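You operate a simulated robot arm through the tools that you are given. There is no shell and no other tool.

You run a simulated robot arm. Do the job below in one go: nothing can be reset, and whatever is moved stays where it is left.

JOB
Pour the amber band mould to its lower line and lay in the orange sprig with the tongs.
Fine: pour from the blue label cup; cup and tongs go back; the other moulds stay empty.

It is judged by the outcome, as a careful person would: the job done as asked, and still so three seconds after it is handed in. It fails if anything else is knocked over, pushed out of place, dropped, spilled or broken.

ROBOT AND FRAMES
A 6-joint arm with a two-finger parallel gripper, fixed in place. Base frame: the origin is at the foot of the arm, x ahead of it, y to its left, z up; the work surface is at about z = 0.742. Lengths are in m, angles in degrees, forces in N, time in s.
With the tool pointing down near the work surface it reaches from about 0.18 to 0.76 m from the base axis. Its first joint turns from -166.0 to 166.0 degrees. Payload 3.91 kg.
The tool frame sits at the grasp point between the pads (the TCP): z along the fingers, y along the line on which they close. The tips reach 0.03 m beyond it. Largest opening 0.11 m; finger width 0.02, thickness 0.01; the body of the gripper, 0.048 by 0.112 m, starts 0.055 m behind the TCP.
Orientation is that of the tool frame in the base frame, as [roll, pitch, yaw] about the fixed x, y, z axes, in that order (R = Rz(yaw) Ry(pitch) Rx(roll)). With the fingers straight down and closing along the base's y, the tool's x points along the base's -x, its y along +y and its z along -z.

CONTROLS
- The arm moves only by the tool servo_tool. Its argument "steps" is a list of rows, each a list of 3 entries, a list of its own where there are three numbers: the shift along the base's x, y, z in m, then the turn, a rotation vector about the base's x, y, z in rad, then the finger opening in m, from 0 to 0.11. In form: [[[tx, ty, tz], [wx, wy, wz], fingers], ...]. A call has 1 to 20 rows; each row is the pose to reach, as a shift and turn from the pose commanded when the call began. Rows are played at 5 a second. More than 0.05 m and 8.6 degrees between two rows, or a gripper value outside its range, and nothing of the call is played. A pose out of reach is approached as far as the arm can. The call stops where the force on the tool passes 70 N (or 10 N more than at its start, if that is more) or the arm is blocked; 0.2 s more then pass. Each finger travels about 0.045 m/s and halts on what it meets, pressing with about 30 N; the grip force reading is that of the motor and also rises with nothing between the fingers. The clock runs only during rows and for 0.2 s after the last one: add rows that repeat a pose to give the fingers time. The reply holds the time, the measured pose of the TCP, the force on the tool along the base axes, the opening and the grip force, in the units named above and with some noise, with the torque about the TCP (base axes, N m) and any sound that the robot's microphone picked up, and new pictures: "show" is both (left out), scene, wrist or none.
- Cameras (640 x 400 px; columns grow to the right, rows downward): "scene" is fixed at [0.399, -0.6494, 1.5258]; the picture's right is [0.99, -0.12, 0.00], its down [-0.07, -0.55, -0.83] and it looks along [0.10, 0.83, -0.55] (base axes); focal length 335 px, centre (320, 200). "wrist" rides on the gripper at [0.071, 0.022, -0.107] in the tool frame; the picture's right is [-0.29, 0.96, 0.00], its down [-0.76, -0.23, -0.61] and it looks along [-0.58, -0.18, 0.79] (tool axes); focal length 243 px, centre (320, 200). There is no depth. A picture from a camera that has moved, and an enlarged one, comes with that camera's place and axes in the base frame and with its lens.
- move_column(by): slides the trunk up (or, below 0, down) by that many m; the arm rides with it, the base frame stays. It gives what a move gives, with no picture.
- inspect(camera, box): a new picture of the part [left, top, right, bottom] of that camera's present view, enlarged. It takes no simulated time.
- sign_off(): hands the job in; it is judged then, once.

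Nothing tells you positions but the pictures and the camera data. Unless the task says otherwise, let go and move clear before handing in.

The tools are called as name(argument=value, ...) on one line, values as JSON. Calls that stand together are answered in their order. servo_tool: Moves the arm, as the interface text tells. Its arguments: {"type":"object","properties":{"steps":{"type":"array","items":{"type":"array"}},"show":{"type":"string","enum":["both","scene","wrist","none"]}},"required":["steps"]} The other tools are called the same way: move_column (by) slides the trunk up or down; inspect (camera, box) takes an enlarged picture of a part of a camera's view; sign_off () hands the job in.

At the start:

```text
time: 0.0
eef_pos: [0.242, 0.4469, 1.0024]
ee_rot: [-179.9, 0.0, -179.9]
ft_force: [-0.8, 0.2, -0.7]
torque: [0.0, 0.04, 0.0]
grip_width: 0.11
finger_force: 0.2
trunk travel left (down, up): [-0.45, 0.14]
```

scene: 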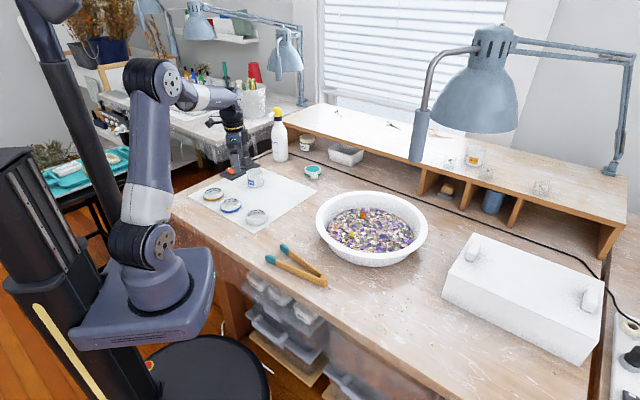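
wrist: 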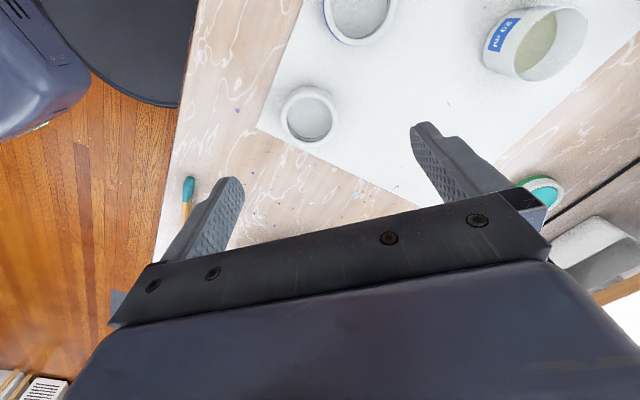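

I see a white mat with three moulds and a blue-labelled cup, tongs on the bench and a bowl of dried flowers holding some orange pieces. I'll look closer before moving anything.

inspect(camera="scene", box=[170, 140, 330, 240])

inspect(camera="scene", box=[250, 180, 442, 300])

inspect(camera="scene", box=[400, 130, 560, 230])

inspect(camera="wrist", box=[160, 0, 640, 300])

```text
4.00 times, centred on (250, 190) of scene
camera zoom: at [0.399, -0.6494, 1.5258], right [0.99, -0.12, 0.0], down [-0.07, -0.55, -0.83], along [0.1, 0.83, -0.55], focal length 1340 px, centre (600, 240)
```

zoom: 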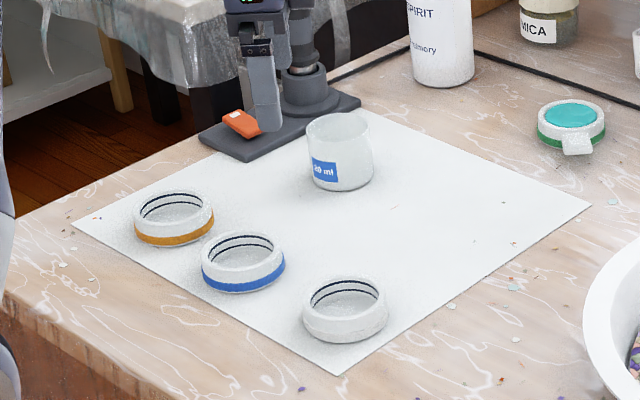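

```text
3.33 times, centred on (346, 240) of scene
camera zoom: at [0.399, -0.6494, 1.5258], right [0.99, -0.12, 0.0], down [-0.07, -0.55, -0.83], along [0.1, 0.83, -0.55], focal length 1117 px, centre (233, 67)
```

zoom: 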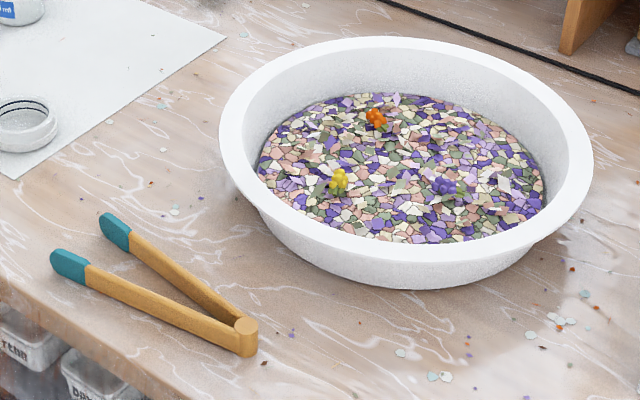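

```text
4.00 times, centred on (480, 180) of scene
camera zoom: at [0.399, -0.6494, 1.5258], right [0.99, -0.12, 0.0], down [-0.07, -0.55, -0.83], along [0.1, 0.83, -0.55], focal length 1340 px, centre (-320, 280)
```

zoom: 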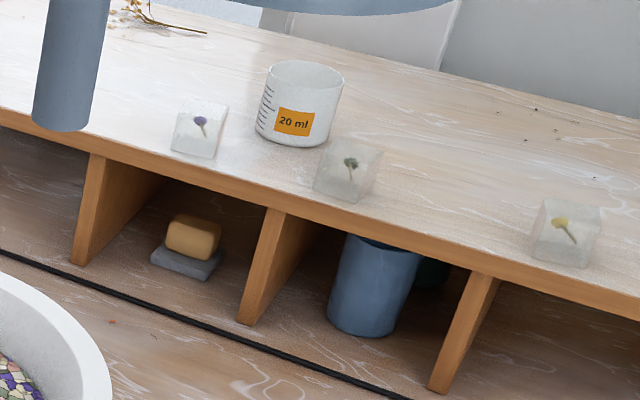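

```text
1.33 times, centred on (400, 150) of wrist
camera zoom: at [0.1709, 0.4688, 1.1074], right [0.29, 0.96, 0.0], down [0.76, -0.23, 0.61], along [0.58, -0.18, -0.79], focal length 324 px, centre (213, 267)
```

zoom: 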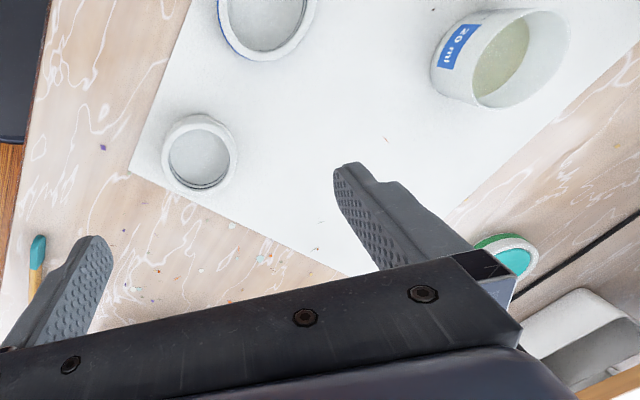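

The amber mould seems to be near (0.09, 0.61), the blue-label cup near (0.26, 0.69), and the tongs and bowl are to the right. I'll swing the arm aside to see what it hides and look at the moulds from above.

servo_tool(steps=[[[-0.04, 0, 0.02], [0, 0, 0], 0.11], [[-0.08, 0.0, 0.04], [0, 0, 0], 0.11], [[-0.12, 0.0, 0.05], [0, 0, 0], 0.11], [[-0.16, 0.0, 0.05], [0, 0, 0], 0.11], [[-0.2, 0.0, 0.05], [0, 0, 0], 0.11], [[-0.24, 0.0, 0.05], [0, 0, 0], 0.11], [[-0.24, 0.0, 0.05], [0, 0, 0], 0.11]])

```text
time: 1.6
eef_pos: [0.0029, 0.4471, 1.051]
ee_rot: [180.0, -0.1, 179.9]
ft_force: [0.0, 0.3, 0.0]
torque: [0.0, -0.05, -0.01]
grip_width: 0.1099
finger_force: 0.1
trunk travel left (down, up): [-0.45, 0.14]
camera wrist: at [-0.0687, 0.4695, 1.1575], right [0.29, 0.96, 0.0], down [0.76, -0.23, 0.61], along [0.58, -0.18, -0.79], focal length 243 px, centre (320, 200)
```

scene: 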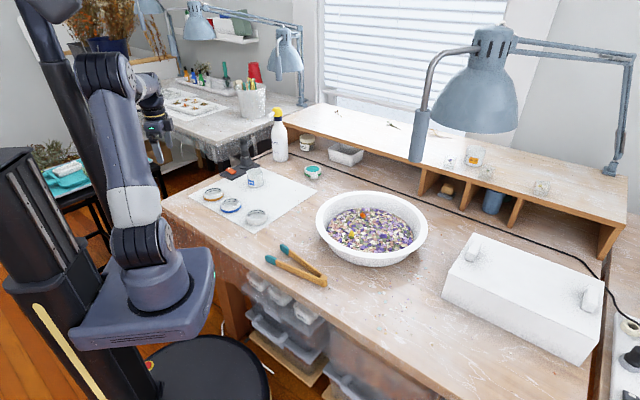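
wrist: 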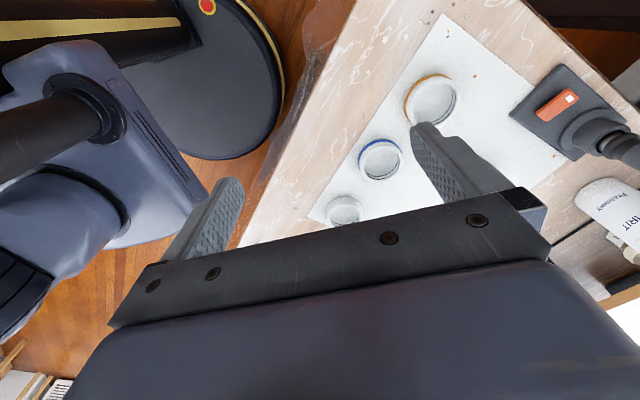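

The grey plate by the mat carries a small stand with an orange switch, which must not be bumped. I'll zoom in on it, the cup and the moulds.

inspect(camera="scene", box=[195, 130, 291, 190])

inspect(camera="scene", box=[192, 170, 272, 220])

inspect(camera="wrist", box=[320, 50, 480, 150])

inspect(camera="scene", box=[255, 235, 335, 295])

inspect(camera="scene", box=[312, 185, 432, 270])

```text
6.67 times, centred on (243, 160) of scene
camera zoom: at [0.399, -0.6494, 1.5258], right [0.99, -0.12, 0.0], down [-0.07, -0.55, -0.83], along [0.1, 0.83, -0.55], focal length 2233 px, centre (833, 467)
```

zoom: 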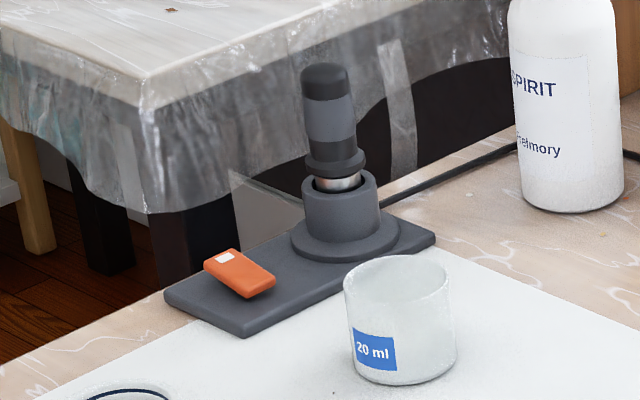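

```text
8.00 times, centred on (232, 195) of scene
camera zoom: at [0.399, -0.6494, 1.5258], right [0.99, -0.12, 0.0], down [-0.07, -0.55, -0.83], along [0.1, 0.83, -0.55], focal length 2680 px, centre (1024, 240)
```

zoom: 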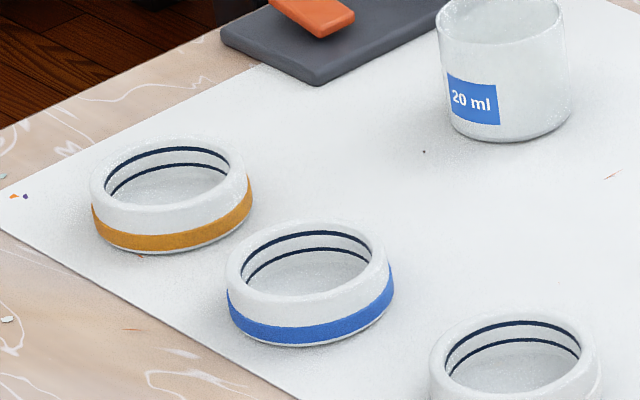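

```text
4.00 times, centred on (400, 100) of wrist
camera zoom: at [-0.0687, 0.4695, 1.1575], right [0.29, 0.96, 0.0], down [0.76, -0.23, 0.61], along [0.58, -0.18, -0.79], focal length 970 px, centre (0, 600)
```

zoom: 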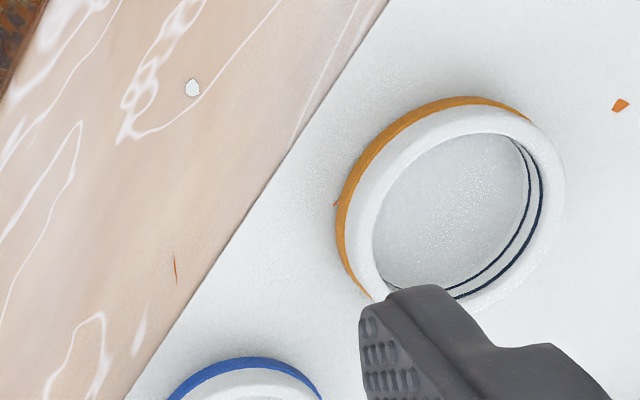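

```text
6.67 times, centred on (295, 265) of scene
camera zoom: at [0.399, -0.6494, 1.5258], right [0.99, -0.12, 0.0], down [-0.07, -0.55, -0.83], along [0.1, 0.83, -0.55], focal length 2233 px, centre (487, -233)
```

zoom: 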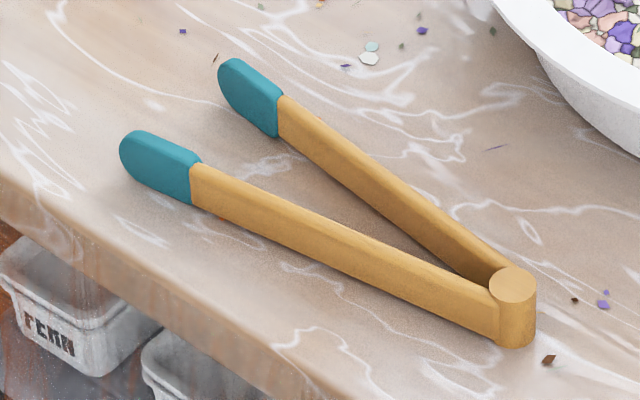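

```text
4.71 times, centred on (372, 228) of scene
camera zoom: at [0.399, -0.6494, 1.5258], right [0.99, -0.12, 0.0], down [-0.07, -0.55, -0.83], along [0.1, 0.83, -0.55], focal length 1576 px, centre (75, 71)
```

zoom: 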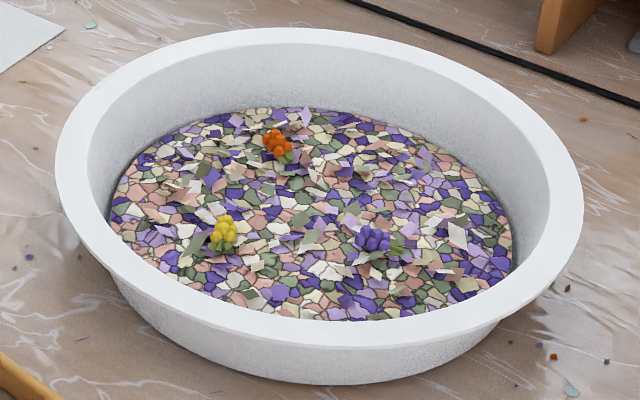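

The cup is about 7.5 cm wide and 6 cm high, at about (0.265, 0.70). The amber mould is about 2 cm high with a 6.7 cm opening. I'll turn the tool so its camera side faces outward, which lets me pour back toward the robot, and look into the cup on the way.

servo_tool(steps=[[[0.01, 0, 0], [0, 0, -0.14], 0.11], [[0.03, 0.0, 0.0], [0, 0, -0.28], 0.11], [[0.05, 0.0, 0], [0, 0, -0.42], 0.11], [[0.07, 0.01, 0], [0, 0, -0.56], 0.11], [[0.09, 0.02, 0], [0, 0, -0.7], 0.11], [[0.11, 0.03, 0], [0, 0, -0.84], 0.11], [[0.13, 0.04, 0], [0, 0, -0.98], 0.11], [[0.15, 0.05, 0], [0, 0, -1.12], 0.11], [[0.17, 0.05, 0], [0, 0, -1.26], 0.11], [[0.19, 0.06, 0], [0, 0, -1.4], 0.11], [[0.21, 0.06, 0], [0, 0, -1.54], 0.11], [[0.23, 0.06, 0], [0, 0, -1.68], 0.11], [[0.24, 0.06, 0], [0, 0, -1.815], 0.11], [[0.24, 0.06, 0], [0, 0, -1.815], 0.11]])

```text
time: 4.6
eef_pos: [0.2541, 0.5025, 1.0516]
ee_rot: [-179.7, 0.0, 76.5]
ft_force: [0.7, 0.7, 0.6]
torque: [0.01, 0.0, -0.02]
grip_width: 0.1097
finger_force: 0.1
out of reach, approached as far as the arm can: row 13, 14
trunk travel left (down, up): [-0.45, 0.14]
camera wrist: at [0.2906, 0.5676, 1.1571], right [0.86, -0.51, 0.0], down [-0.4, -0.69, 0.61], along [-0.31, -0.52, -0.79], focal length 243 px, centre (320, 200)
```

scene: 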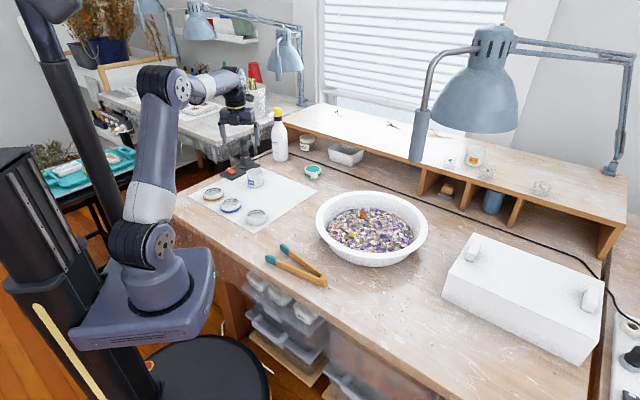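
wrist: 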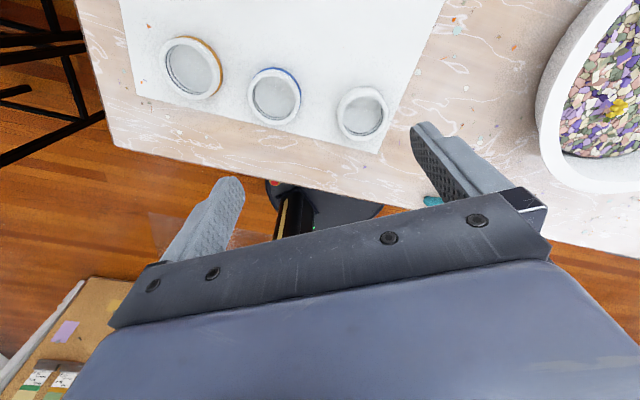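

The tool's last rotation reached a limit near yaw 76°, so I'll use a yaw of about 100° over the mould. First I'll test the tilt in free air, with nothing in the gripper and well above the amber mould.

servo_tool(steps=[[[-0.03, 0.01, 0], [0, 0, 0.08], 0.11], [[-0.06, 0.03, 0.0], [0, 0, 0.16], 0.11], [[-0.09, 0.05, 0], [0, 0, 0.24], 0.11], [[-0.12, 0.07, -0.02], [0, 0, 0.32], 0.11], [[-0.158, 0.093, -0.05], [0, 0, 0.42], 0.11], [[-0.158, 0.093, -0.05], [0, 0, 0.42], 0.11]])

servo_tool(steps=[[[0, 0, 0], [0.138, 0.0244, 0], 0.11], [[0, 0, 0], [0.276, 0.0487, 0], 0.11], [[0, 0, 0], [0.414, 0.073, 0], 0.11], [[0, 0, 0], [0.552, 0.0974, 0], 0.11], [[0, 0, 0], [0.69, 0.122, 0], 0.11], [[0, 0, 0], [0.827, 0.146, 0], 0.11], [[0, 0, 0], [0.965, 0.17, 0], 0.11], [[0, 0, 0], [1.103, 0.195, 0], 0.11], [[0, 0, 0], [1.241, 0.219, 0], 0.11], [[0, 0, 0], [1.379, 0.243, 0], 0.11], [[0, 0, 0], [1.5, 0.264, 0], 0.11], [[0, 0, 0], [1.5, 0.264, 0], 0.11]])

```text
refused: row 5 steps farther than a row can; nothing moved
```

```text
time: 7.2
eef_pos: [0.2537, 0.5035, 1.0517]
ee_rot: [-96.5, -65.9, 15.8]
ft_force: [-0.6, -0.9, 0.4]
torque: [-0.05, 0.02, 0.03]
grip_width: 0.1102
finger_force: 0.1
trunk travel left (down, up): [-0.45, 0.14]
camera wrist: at [0.3186, 0.4087, 1.1113], right [0.75, 0.1, -0.65], down [-0.4, -0.72, -0.57], along [-0.52, 0.69, -0.5], focal length 243 px, centre (320, 200)
```

scene: 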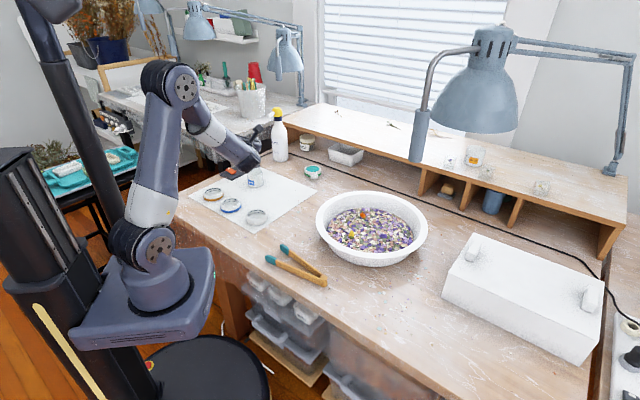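
wrist: 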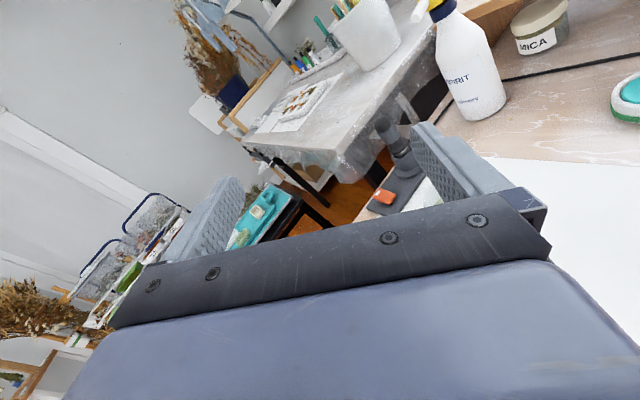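

The first move was refused because one step was too long, but the tilt itself ran cleanly to nearly 90° with no limit reported. I'll tilt back to vertical, then go on above the mould.

servo_tool(steps=[[[0, 0, 0], [-0.138, -0.0244, 0], 0.11], [[0, 0, 0], [-0.276, -0.0487, 0], 0.11], [[0, 0, 0], [-0.414, -0.073, 0], 0.11], [[0, 0, 0], [-0.552, -0.0974, 0], 0.11], [[0, 0, 0], [-0.69, -0.122, 0], 0.11], [[0, 0, 0], [-0.827, -0.146, 0], 0.11], [[0, 0, 0], [-0.965, -0.17, 0], 0.11], [[0, 0, 0], [-1.103, -0.195, 0], 0.11], [[0, 0, 0], [-1.241, -0.219, 0], 0.11], [[0, 0, 0], [-1.379, -0.243, 0], 0.11], [[0, 0, 0], [-1.5, -0.264, 0], 0.11], [[0, 0, 0], [-1.5, -0.264, 0], 0.11]], show="none")

servo_tool(steps=[[[-0.03, 0.01, 0], [0, 0, 0.07], 0.11], [[-0.06, 0.03, 0.0], [0, 0, 0.14], 0.11], [[-0.09, 0.05, 0], [0, 0, 0.21], 0.11], [[-0.12, 0.07, -0.01], [0, 0, 0.28], 0.11], [[-0.14, 0.08, -0.03], [0, 0, 0.35], 0.11], [[-0.158, 0.093, -0.05], [0, 0, 0.42], 0.11], [[-0.158, 0.093, -0.05], [0, 0, 0.42], 0.11]])

```text
time: 9.8
eef_pos: [0.2538, 0.5028, 1.0507]
ee_rot: [-179.9, 0.1, 76.4]
ft_force: [0.2, 0.2, -0.3]
torque: [-0.03, 0.01, -0.01]
grip_width: 0.11
finger_force: 0.0
trunk travel left (down, up): [-0.45, 0.14]
```

```text
time: 11.4
eef_pos: [0.0953, 0.5958, 1.0012]
ee_rot: [-180.0, -0.1, 100.1]
ft_force: [-0.1, -0.4, -0.9]
torque: [-0.01, 0.03, 0.0]
grip_width: 0.1101
finger_force: 0.0
trunk travel left (down, up): [-0.45, 0.14]
camera wrist: at [0.1031, 0.6702, 1.1071], right [0.99, -0.12, 0.0], down [-0.09, -0.79, 0.61], along [-0.07, -0.6, -0.79], focal length 243 px, centre (320, 200)
```

scene: 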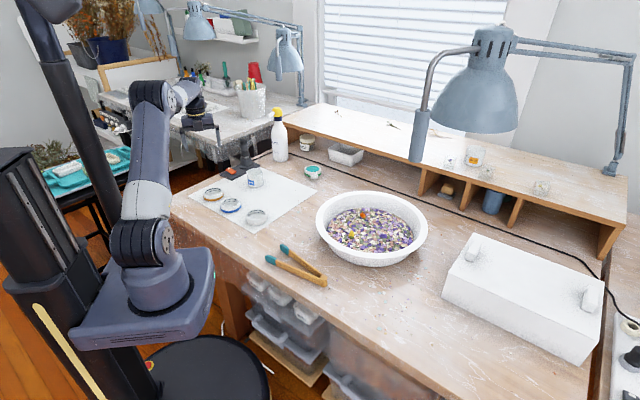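
wrist: 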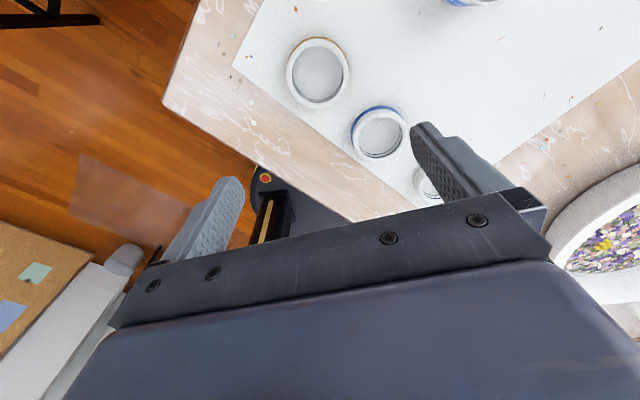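

The mould estimate agrees between both cameras, at about (0.09, 0.61). I'll zoom in for more accurate positions and to see the level lines.

inspect(camera="wrist", box=[270, 20, 366, 120])

inspect(camera="scene", box=[197, 177, 229, 205])

inspect(camera="scene", box=[236, 160, 276, 195])

inspect(camera="wrist", box=[420, 0, 540, 75])

```text
4.00 times, centred on (318, 70) of wrist
camera zoom: at [0.1031, 0.6702, 1.1071], right [0.99, -0.12, 0.0], down [-0.09, -0.79, 0.61], along [-0.07, -0.6, -0.79], focal length 970 px, centre (328, 720)
```

zoom: 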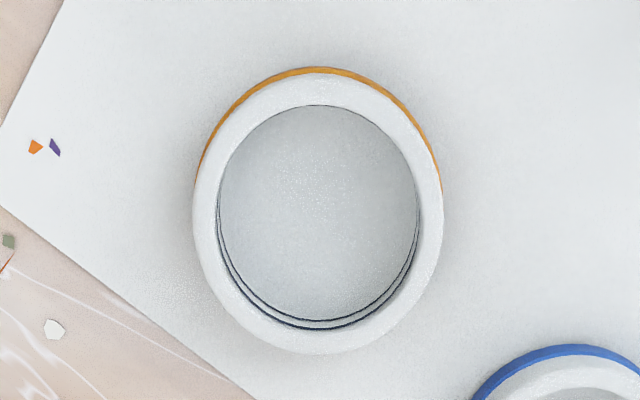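

```text
14.29 times, centred on (213, 191) of scene
camera zoom: at [0.399, -0.6494, 1.5258], right [0.99, -0.12, 0.0], down [-0.07, -0.55, -0.83], along [0.1, 0.83, -0.55], focal length 4786 px, centre (1849, 329)
```

zoom: 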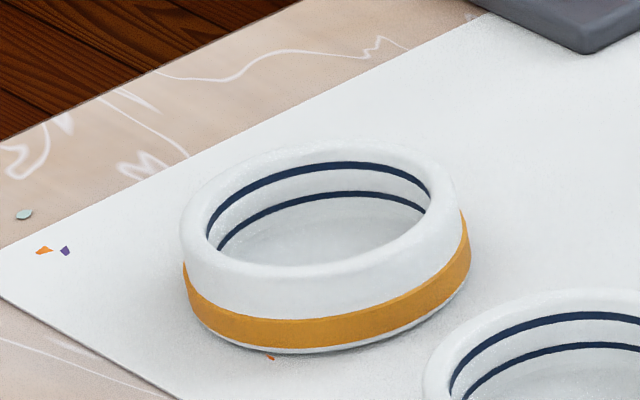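

```text
11.43 times, centred on (256, 178) of scene
camera zoom: at [0.399, -0.6494, 1.5258], right [0.99, -0.12, 0.0], down [-0.07, -0.55, -0.83], along [0.1, 0.83, -0.55], focal length 3829 px, centre (1051, 457)
```

zoom: 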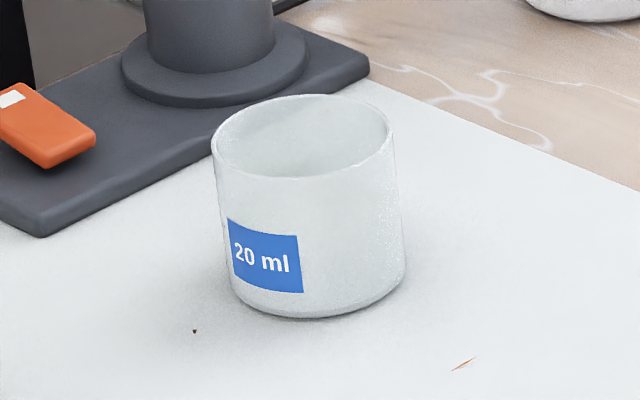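

```text
5.33 times, centred on (480, 38) of wrist
camera zoom: at [0.1031, 0.6702, 1.1071], right [0.99, -0.12, 0.0], down [-0.09, -0.79, 0.61], along [-0.07, -0.6, -0.79], focal length 1294 px, centre (-533, 1067)
```

zoom: 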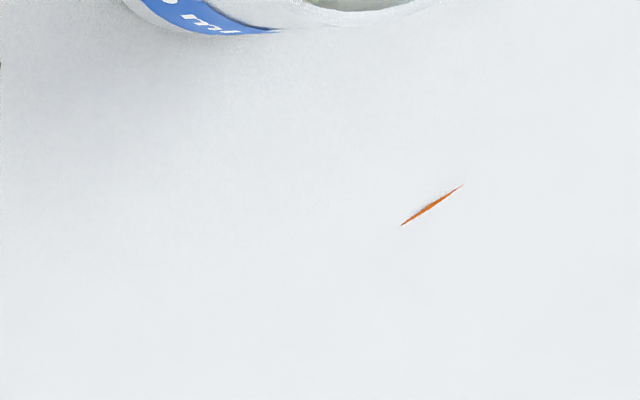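

The mould centre is at (0.090, 0.611) and the cup at (0.2655, 0.6995), with its rim at about z 0.803. I'll move above the cup now, keeping yaw 100°.

servo_tool(steps=[[[0.03, 0.015, -0.01], [0, 0, 0], 0.11], [[0.06, 0.03, -0.02], [0, 0, 0], 0.11], [[0.09, 0.05, -0.03], [0, 0, 0], 0.11], [[0.12, 0.07, -0.05], [0, 0, 0], 0.11], [[0.15, 0.09, -0.06], [0, 0, 0], 0.11], [[0.1702, 0.1037, -0.08], [0, 0, 0], 0.11], [[0.1702, 0.1037, -0.08], [0, 0, 0], 0.11]])

```text
time: 13.0
eef_pos: [0.248, 0.6624, 0.9262]
ee_rot: [180.0, -0.1, 100.1]
ft_force: [0.1, -0.3, 0.6]
torque: [0.01, 0.01, 0.01]
grip_width: 0.1098
finger_force: 0.1
out of reach, approached as far as the arm can: row 5, 6, 7
trunk travel left (down, up): [-0.45, 0.14]
camera wrist: at [0.256, 0.7362, 1.0321], right [0.99, -0.12, 0.0], down [-0.09, -0.79, 0.61], along [-0.07, -0.6, -0.79], focal length 243 px, centre (320, 200)
```

scene: 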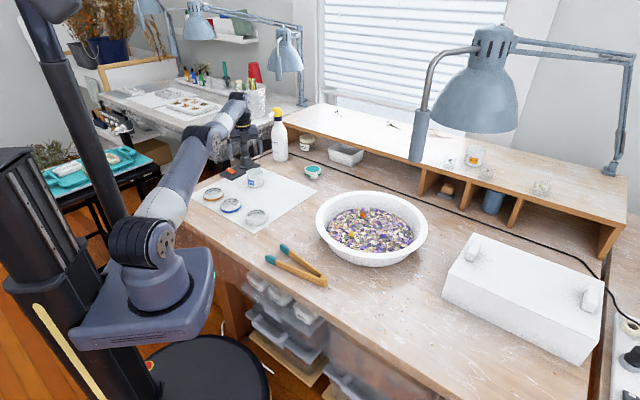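
wrist: 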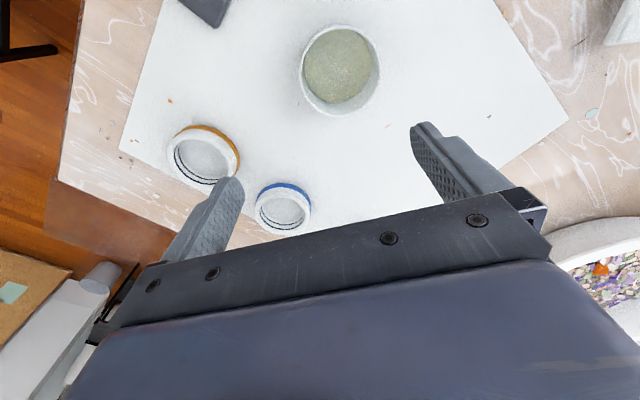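

The arm is nearly straight here because its shoulder is low. Raising the trunk should give proper reach over the cup, so I'll raise it and look into the cup.

move_column(by=0.12)

inspect(camera="wrist", box=[260, 0, 420, 140])

```text
time: 14.5
eef_pos: [0.2481, 0.6639, 1.0459]
ee_rot: [180.0, -0.1, 100.1]
ft_force: [0.1, -0.1, -0.5]
torque: [0.02, 0.03, -0.03]
grip_width: 0.1101
finger_force: 0.2
trunk travel left (down, up): [-0.57, 0.02]
```

```text
2.86 times, centred on (340, 70) of wrist
camera zoom: at [0.2558, 0.7364, 1.1522], right [0.99, -0.12, 0.0], down [-0.09, -0.79, 0.61], along [-0.07, -0.6, -0.79], focal length 693 px, centre (263, 571)
```

zoom: 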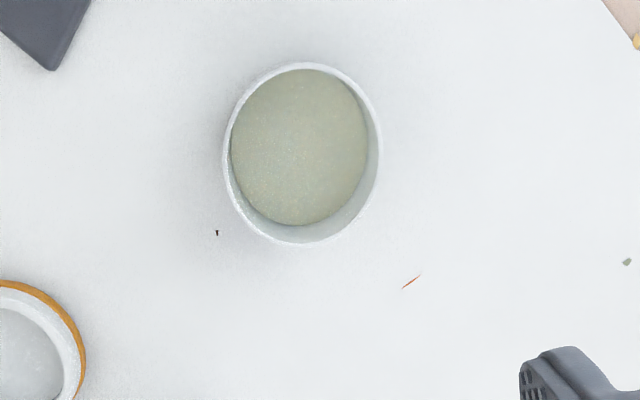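

The cup is roughly two thirds full, with the surface at about z 0.78. It will start to pour at only about 30° of tilt, and I must go in small steps. I'll line up over the cup at about (0.2675, 0.695).

servo_tool(steps=[[[0.01, 0.012, -0.03], [0, 0, 0], 0.11], [[0.0195, 0.024, -0.06], [0, 0, 0], 0.11], [[0.0195, 0.0317, -0.09], [0, 0, 0], 0.11], [[0.0195, 0.0317, -0.12], [0, 0, 0], 0.11], [[0.0195, 0.0317, -0.14], [0, 0, 0], 0.11], [[0.0195, 0.0317, -0.14], [0, 0, 0], 0.11]])

inspect(camera="scene", box=[216, 130, 296, 190])

```text
time: 15.9
eef_pos: [0.2601, 0.6712, 0.9066]
ee_rot: [180.0, 0.0, 100.1]
ft_force: [-0.1, -1.4, 0.1]
torque: [-0.02, -0.02, 0.01]
grip_width: 0.1101
finger_force: 0.1
out of reach, approached as far as the arm can: row 1, 2, 3, 4, 5, 6
trunk travel left (down, up): [-0.57, 0.02]
camera wrist: at [0.268, 0.7438, 1.0125], right [0.99, -0.12, 0.0], down [-0.09, -0.79, 0.61], along [-0.07, -0.6, -0.8], focal length 243 px, centre (320, 200)
```

scene: 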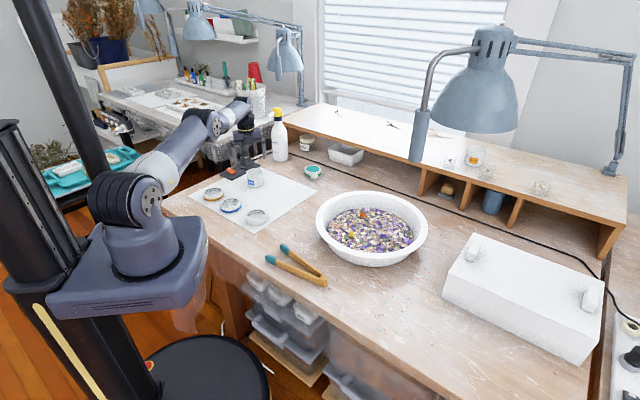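
wrist: 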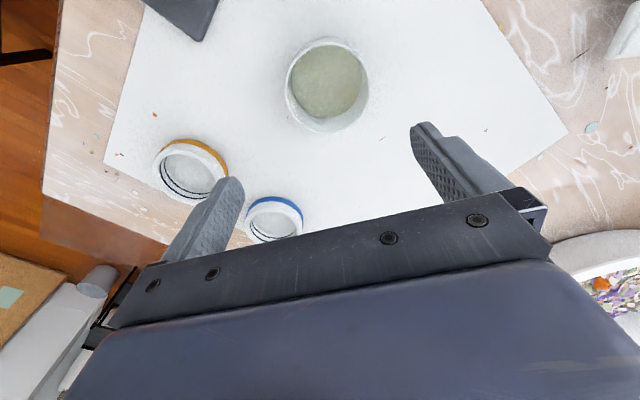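

```text
6.67 times, centred on (256, 160) of scene
camera zoom: at [0.399, -0.6494, 1.5258], right [0.99, -0.12, 0.0], down [-0.07, -0.55, -0.83], along [0.1, 0.83, -0.55], focal length 2233 px, centre (747, 467)
```

zoom: 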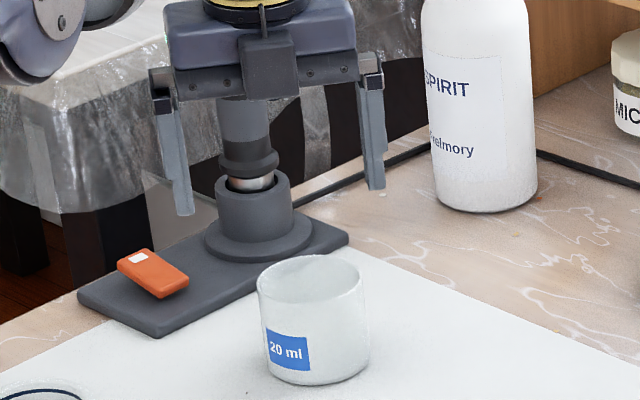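

Pointing straight down the arm is about 2 cm short, so I'll lean the tool about 22° with fingers outward and grasp the cup that way. The fingers still close horizontally.

servo_tool(steps=[[[0, 0, 0], [0.126, 0.0224, 0], 0.11], [[0, 0.0, 0], [0.252, 0.0448, 0], 0.11], [[0.0, 0.0, 0.0], [0.378, 0.0672, 0], 0.11], [[0.0037, 0.012, -0.01], [0.378, 0.0672, 0], 0.11], [[0.0074, 0.0235, -0.02], [0.378, 0.0672, 0], 0.11], [[0.0074, 0.0235, -0.03], [0.378, 0.0672, 0], 0.11], [[0.0074, 0.0235, -0.03], [0.378, 0.0672, 0], 0.11]])

inspect(camera="scene", box=[216, 130, 296, 190])

inspect(camera="wrist", box=[200, 0, 520, 200])

```text
time: 17.5
eef_pos: [0.2673, 0.692, 0.8772]
ee_rot: [-179.9, -22.2, 100.2]
ft_force: [-0.1, -0.1, -0.5]
torque: [0.01, -0.02, -0.03]
grip_width: 0.1101
finger_force: 0.0
trunk travel left (down, up): [-0.57, 0.02]
camera wrist: at [0.2834, 0.722, 1.0019], right [0.99, -0.1, -0.11], down [-0.06, -0.96, 0.28], along [-0.13, -0.27, -0.95], focal length 243 px, centre (320, 200)
```

scene: 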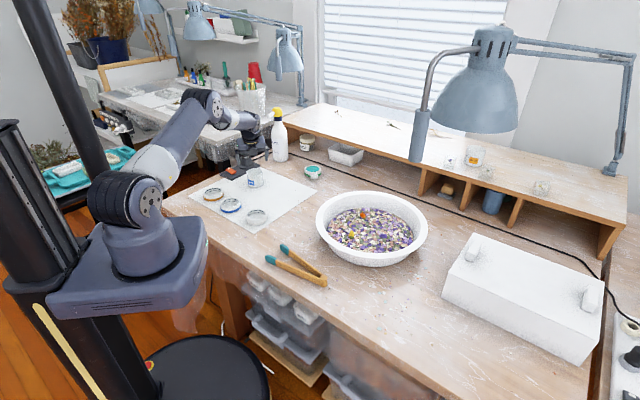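
wrist: 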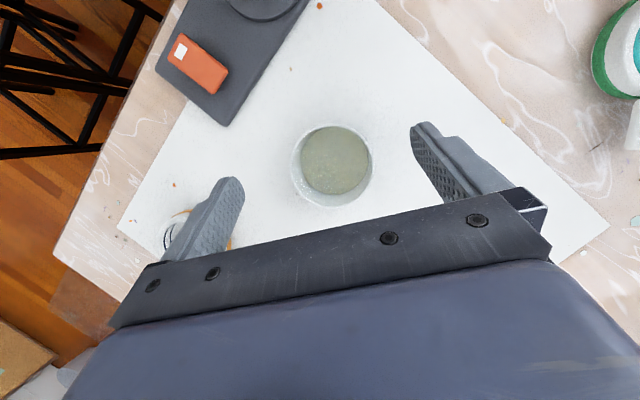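

```text
6.67 times, centred on (256, 160) of scene
camera zoom: at [0.399, -0.6494, 1.5258], right [0.99, -0.12, 0.0], down [-0.07, -0.55, -0.83], along [0.1, 0.83, -0.55], focal length 2233 px, centre (747, 467)
```

zoom: 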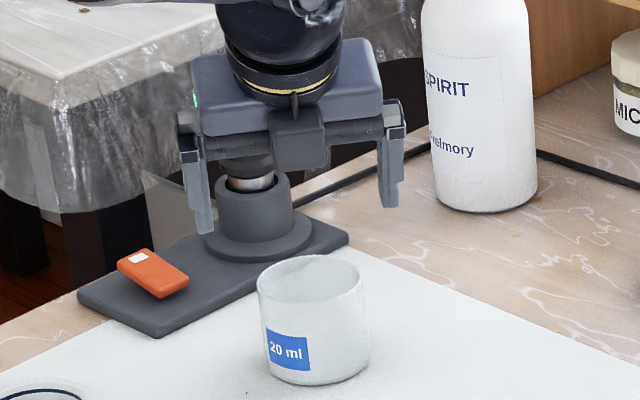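

```text
2.00 times, centred on (360, 100) of wrist
camera zoom: at [0.2834, 0.722, 1.0019], right [0.99, -0.1, -0.11], down [-0.06, -0.96, 0.28], along [-0.13, -0.27, -0.95], focal length 485 px, centre (240, 400)
```

zoom: 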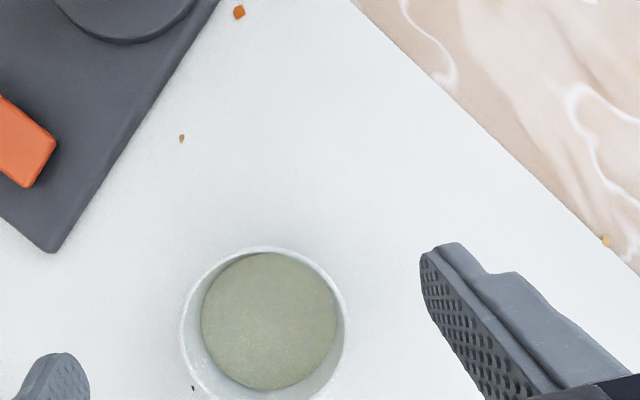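

Reach is fine now, and the cup centre checks out at about (0.2685, 0.696). I'll descend around it and look before closing.

servo_tool(steps=[[[0.0012, 0.004, -0.02], [0, 0, 0], 0.11], [[0.0012, 0.004, -0.04], [0, 0, 0], 0.11], [[0.0012, 0.004, -0.06], [0, 0, 0], 0.11], [[0.0012, 0.004, -0.08], [0, 0, 0], 0.11], [[0.0012, 0.004, -0.094], [0, 0, 0], 0.11], [[0.0012, 0.004, -0.094], [0, 0, 0], 0.11]])

inspect(camera="scene", box=[226, 145, 290, 195])

```text
time: 18.9
eef_pos: [0.2684, 0.6971, 0.7835]
ee_rot: [180.0, -22.1, 100.1]
ft_force: [0.2, -0.3, 0.3]
torque: [0.0, 0.0, 0.01]
grip_width: 0.1099
finger_force: 0.1
trunk travel left (down, up): [-0.57, 0.02]
camera wrist: at [0.2846, 0.726, 0.9075], right [0.99, -0.1, -0.11], down [-0.06, -0.96, 0.28], along [-0.13, -0.27, -0.95], focal length 243 px, centre (320, 200)
```

scene: 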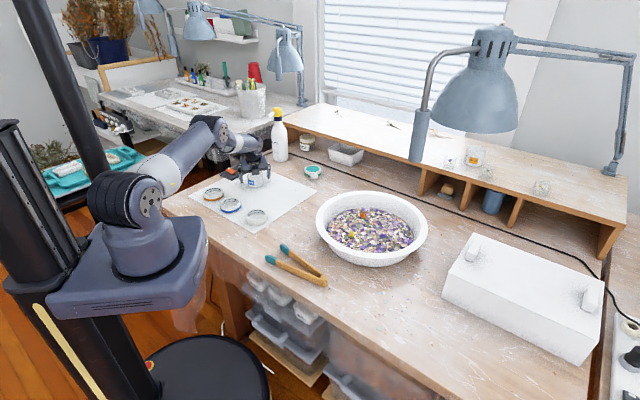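
wrist: 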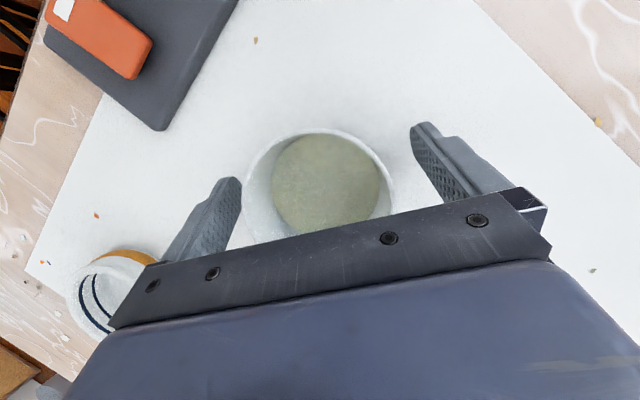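

```text
8.00 times, centred on (258, 170) of scene
camera zoom: at [0.399, -0.6494, 1.5258], right [0.99, -0.12, 0.0], down [-0.07, -0.55, -0.83], along [0.1, 0.83, -0.55], focal length 2680 px, centre (816, 440)
```

zoom: 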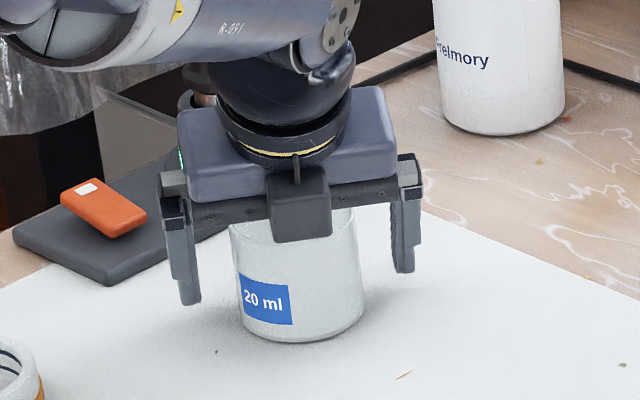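

The fingers straddle the cup evenly and clear the mat. There's a small block on the robot side of the gripper, which I'll keep in mind when pouring. Closing now.

servo_tool(steps=[[[0, 0, 0], [0, 0, 0], 0.095], [[0, 0, 0], [0, 0, 0], 0.08], [[0, 0, 0], [0, 0, 0], 0.07], [[0, 0, 0], [0, 0, 0], 0.062], [[0, 0, 0], [0, 0, 0], 0.06], [[0, 0, 0], [0, 0, 0], 0.06]])

inspect(camera="scene", box=[226, 145, 290, 195])

```text
time: 20.3
eef_pos: [0.2679, 0.6971, 0.7826]
ee_rot: [-179.9, -22.1, 100.1]
ft_force: [-0.2, -1.1, 0.3]
torque: [0.0, -0.02, 0.01]
grip_width: 0.0662
finger_force: 25.8
trunk travel left (down, up): [-0.57, 0.02]
camera wrist: at [0.2846, 0.726, 0.9078], right [0.99, -0.1, -0.11], down [-0.06, -0.96, 0.28], along [-0.13, -0.27, -0.95], focal length 243 px, centre (320, 200)
```

scene: 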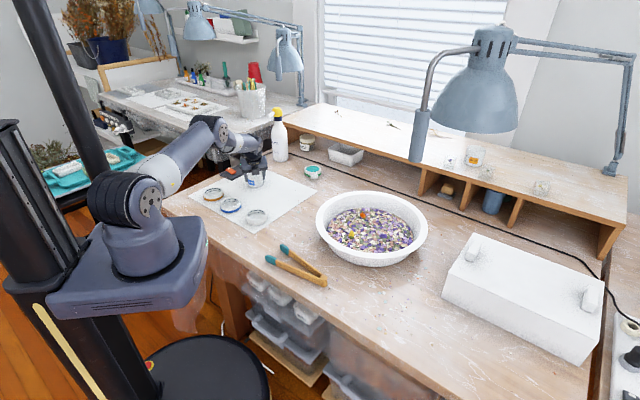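
wrist: 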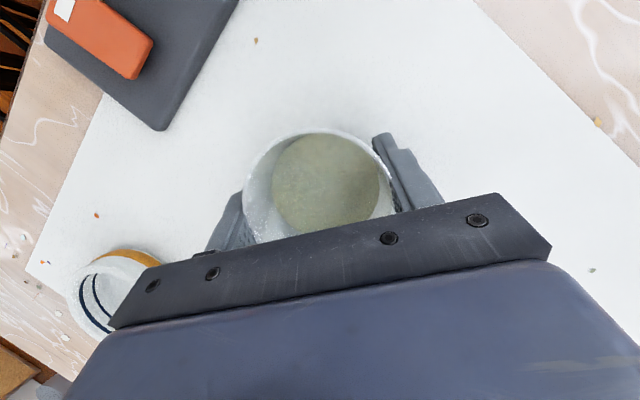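

```text
8.00 times, centred on (258, 170) of scene
camera zoom: at [0.399, -0.6494, 1.5258], right [0.99, -0.12, 0.0], down [-0.07, -0.55, -0.83], along [0.1, 0.83, -0.55], focal length 2680 px, centre (816, 440)
```

zoom: 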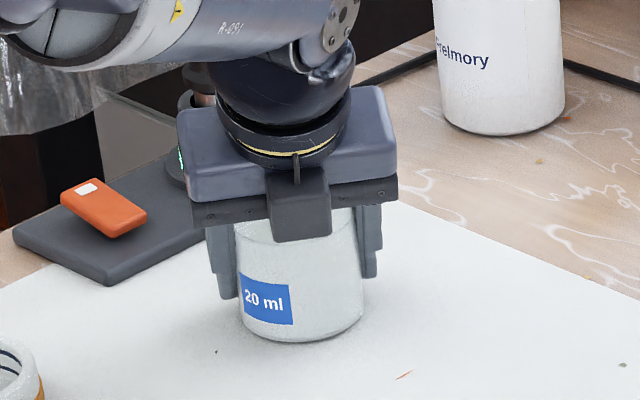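

The cup is gripped at 66 mm. I'll lift it slowly and carry it level toward the amber mould.

servo_tool(steps=[[[0, 0, 0.008], [0, 0, 0], 0.06], [[0, 0, 0.02], [0, 0, 0], 0.06], [[0, -0.002, 0.035], [0, 0, 0], 0.06], [[-0.008, -0.006, 0.05], [0, 0, 0], 0.06], [[-0.02, -0.01, 0.06], [0, 0, 0], 0.06], [[-0.038, -0.014, 0.07], [0, 0, 0], 0.06], [[-0.058, -0.018, 0.08], [0, 0, 0], 0.06], [[-0.08, -0.02, 0.087], [0, 0, 0], 0.06], [[-0.102, -0.022, 0.09], [0, 0, 0], 0.06], [[-0.124, -0.026, 0.09], [0, 0, 0], 0.06], [[-0.146, -0.03, 0.09], [0, 0, 0], 0.06], [[-0.164, -0.032, 0.09], [0, 0, 0], 0.06], [[-0.177, -0.0327, 0.09], [0, 0, 0], 0.06], [[-0.184, -0.0327, 0.09], [0, 0, 0], 0.06], [[-0.187, -0.0327, 0.09], [0, 0, 0], 0.06], [[-0.187, -0.0327, 0.09], [0, 0, 0], 0.06]])

inspect(camera="scene", box=[180, 140, 260, 210])

```text
time: 23.7
eef_pos: [0.0808, 0.6652, 0.873]
ee_rot: [-180.0, -22.1, 100.1]
ft_force: [0.2, 0.3, -2.4]
torque: [-0.02, 0.03, 0.02]
grip_width: 0.0661
finger_force: 26.0
trunk travel left (down, up): [-0.57, 0.02]
camera wrist: at [0.0969, 0.6934, 0.9978], right [0.99, -0.1, -0.11], down [-0.06, -0.96, 0.28], along [-0.13, -0.27, -0.95], focal length 243 px, centre (320, 200)
```

scene: 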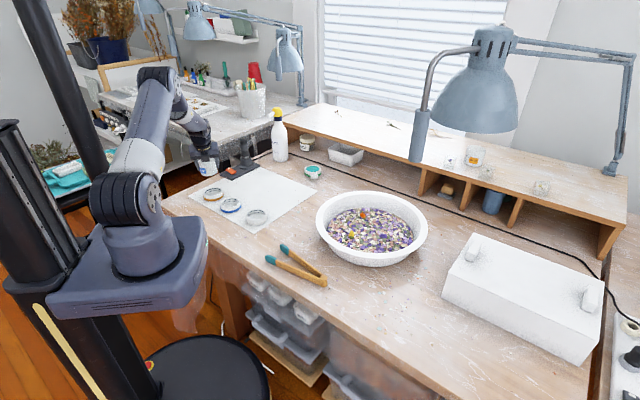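
wrist: 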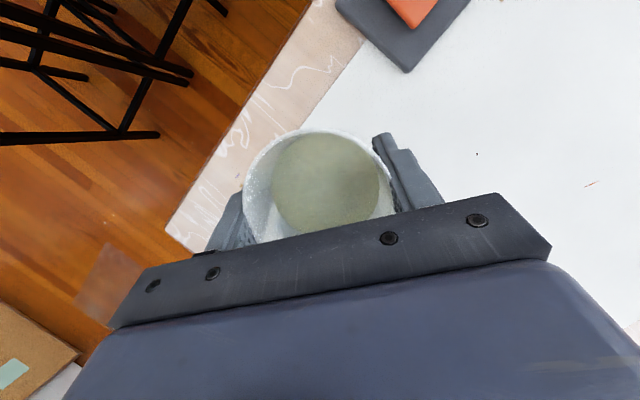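

```text
5.71 times, centred on (220, 175) of scene
camera zoom: at [0.399, -0.6494, 1.5258], right [0.99, -0.12, 0.0], down [-0.07, -0.55, -0.83], along [0.1, 0.83, -0.55], focal length 1914 px, centre (891, 343)
```

zoom: 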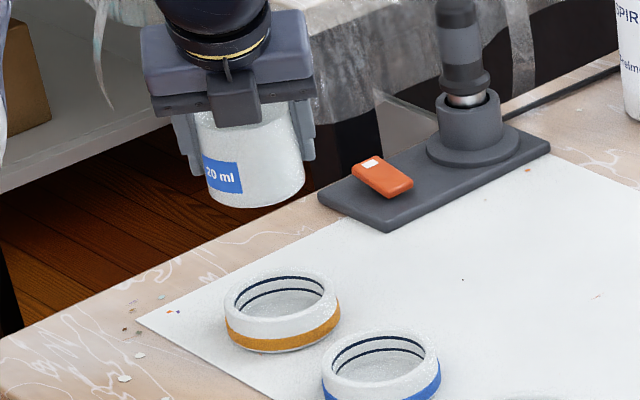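

The cup is level with no spill, and the scene camera can see the mould and its lines. I'll tilt slowly to 20° while lowering a little, then check.

servo_tool(steps=[[[0, 0, -0.004], [0.039, 0.007, 0], 0.06], [[0, 0, -0.01], [0.089, 0.0158, 0], 0.06], [[0, 0, -0.018], [0.138, 0.0246, 0], 0.06], [[0, 0, -0.026], [0.187, 0.0333, 0], 0.06], [[0, 0, -0.034], [0.236, 0.042, 0], 0.06], [[0, 0, -0.04], [0.286, 0.051, 0], 0.06], [[0, 0, -0.044], [0.325, 0.058, 0], 0.06], [[0, 0, -0.045], [0.344, 0.0613, 0], 0.06], [[0, 0, -0.045], [0.344, 0.0613, 0], 0.06]])

inspect(camera="scene", box=[180, 140, 260, 210])

inspect(camera="wrist", box=[220, 100, 440, 260])

```text
time: 25.7
eef_pos: [0.0811, 0.6638, 0.8277]
ee_rot: [179.9, -42.2, 100.0]
ft_force: [0.5, 0.4, -1.6]
torque: [0.02, 0.0, -0.01]
grip_width: 0.0663
finger_force: 25.8
out of reach, approached as far as the arm can: row 6, 7, 8
trunk travel left (down, up): [-0.57, 0.02]
camera wrist: at [0.105, 0.6494, 0.9536], right [0.98, -0.04, -0.19], down [-0.06, -1.0, -0.06], along [-0.19, 0.07, -0.98], focal length 243 px, centre (320, 200)
```

scene: 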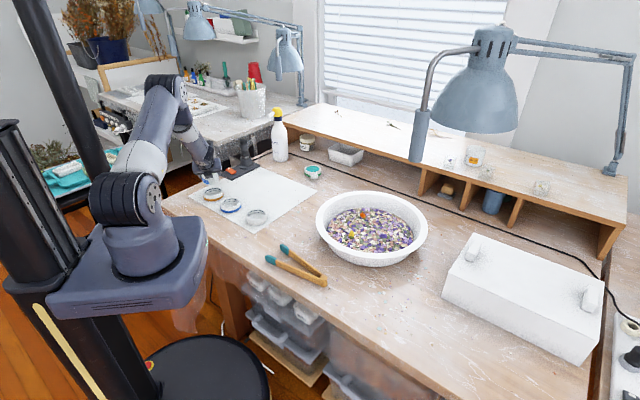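
wrist: 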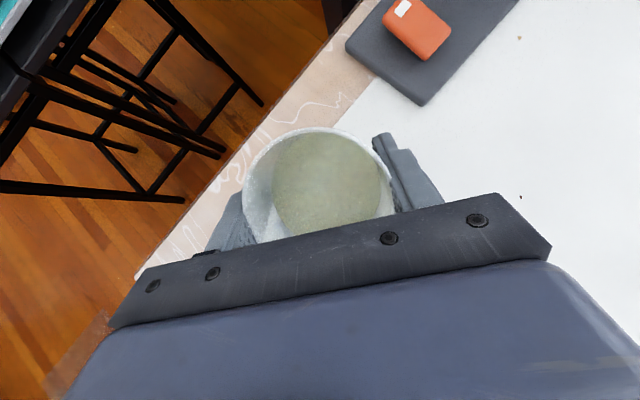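

```text
5.71 times, centred on (220, 175) of scene
camera zoom: at [0.399, -0.6494, 1.5258], right [0.99, -0.12, 0.0], down [-0.07, -0.55, -0.83], along [0.1, 0.83, -0.55], focal length 1914 px, centre (891, 343)
```

zoom: 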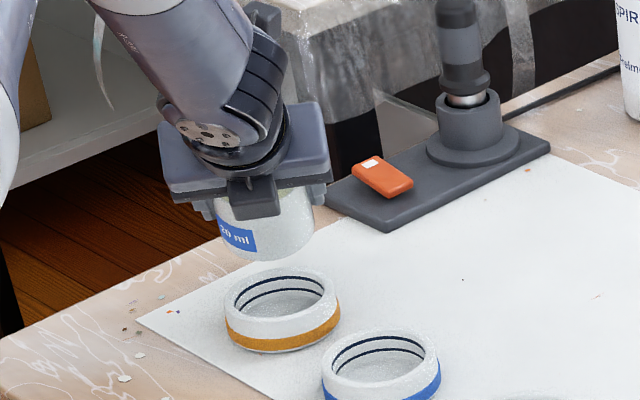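

```text
2.50 times, centred on (330, 180) of wrist
camera zoom: at [0.105, 0.6494, 0.9536], right [0.98, -0.04, -0.19], down [-0.06, -1.0, -0.06], along [-0.19, 0.07, -0.98], focal length 606 px, centre (295, 250)
```

zoom: 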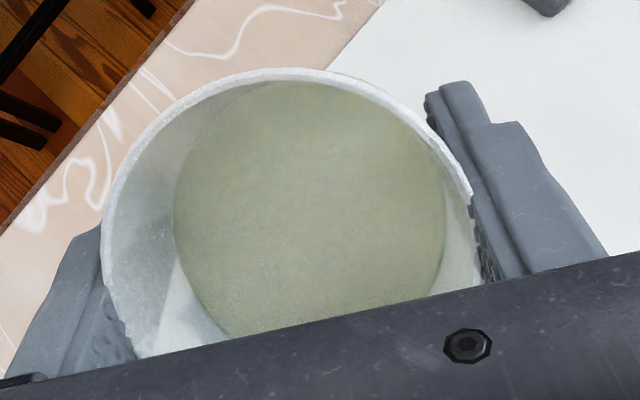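

The liquid level holds fixed relative to the cup and nothing has poured at 20°. A few rows were flagged as near a reach limit, so I'll go on in small tilt steps and check the pose each time.

servo_tool(steps=[[[0, 0, 0], [0.0344, 0.00613, 0], 0.06], [[0, 0, 0], [0.0687, 0.01226, 0], 0.06], [[0, 0, 0], [0.086, 0.0153, 0], 0.06], [[0, 0, 0], [0.086, 0.0153, 0], 0.06]], show="scene")

inspect(camera="scene", box=[190, 150, 254, 206])

```text
time: 26.7
eef_pos: [0.0808, 0.6635, 0.8285]
ee_rot: [180.0, -47.1, 100.0]
ft_force: [0.4, -0.3, -1.5]
torque: [0.0, -0.01, -0.01]
grip_width: 0.0661
finger_force: 26.4
trunk travel left (down, up): [-0.57, 0.02]
```

scene: 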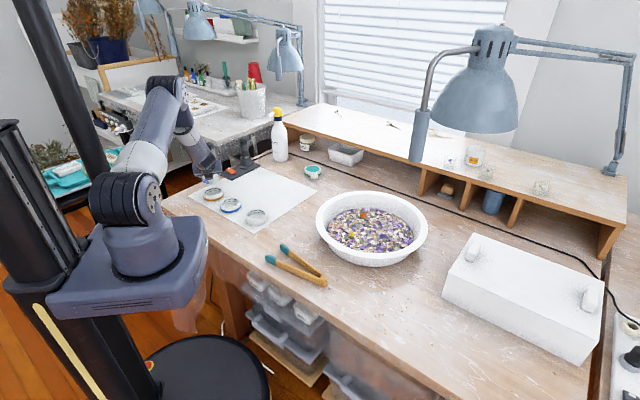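

```text
7.14 times, centred on (222, 178) of scene
camera zoom: at [0.399, -0.6494, 1.5258], right [0.99, -0.12, 0.0], down [-0.07, -0.55, -0.83], along [0.1, 0.83, -0.55], focal length 2393 px, centre (1020, 357)
```

zoom: 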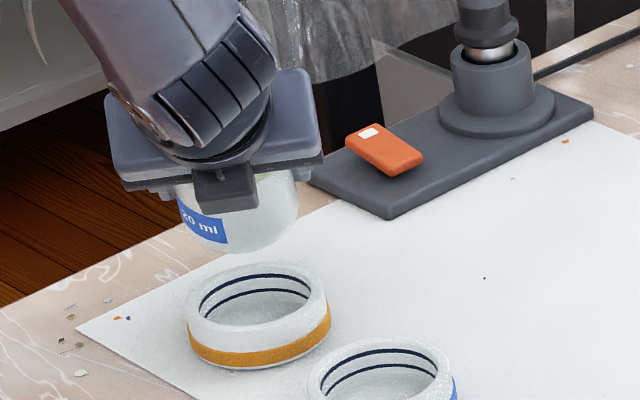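

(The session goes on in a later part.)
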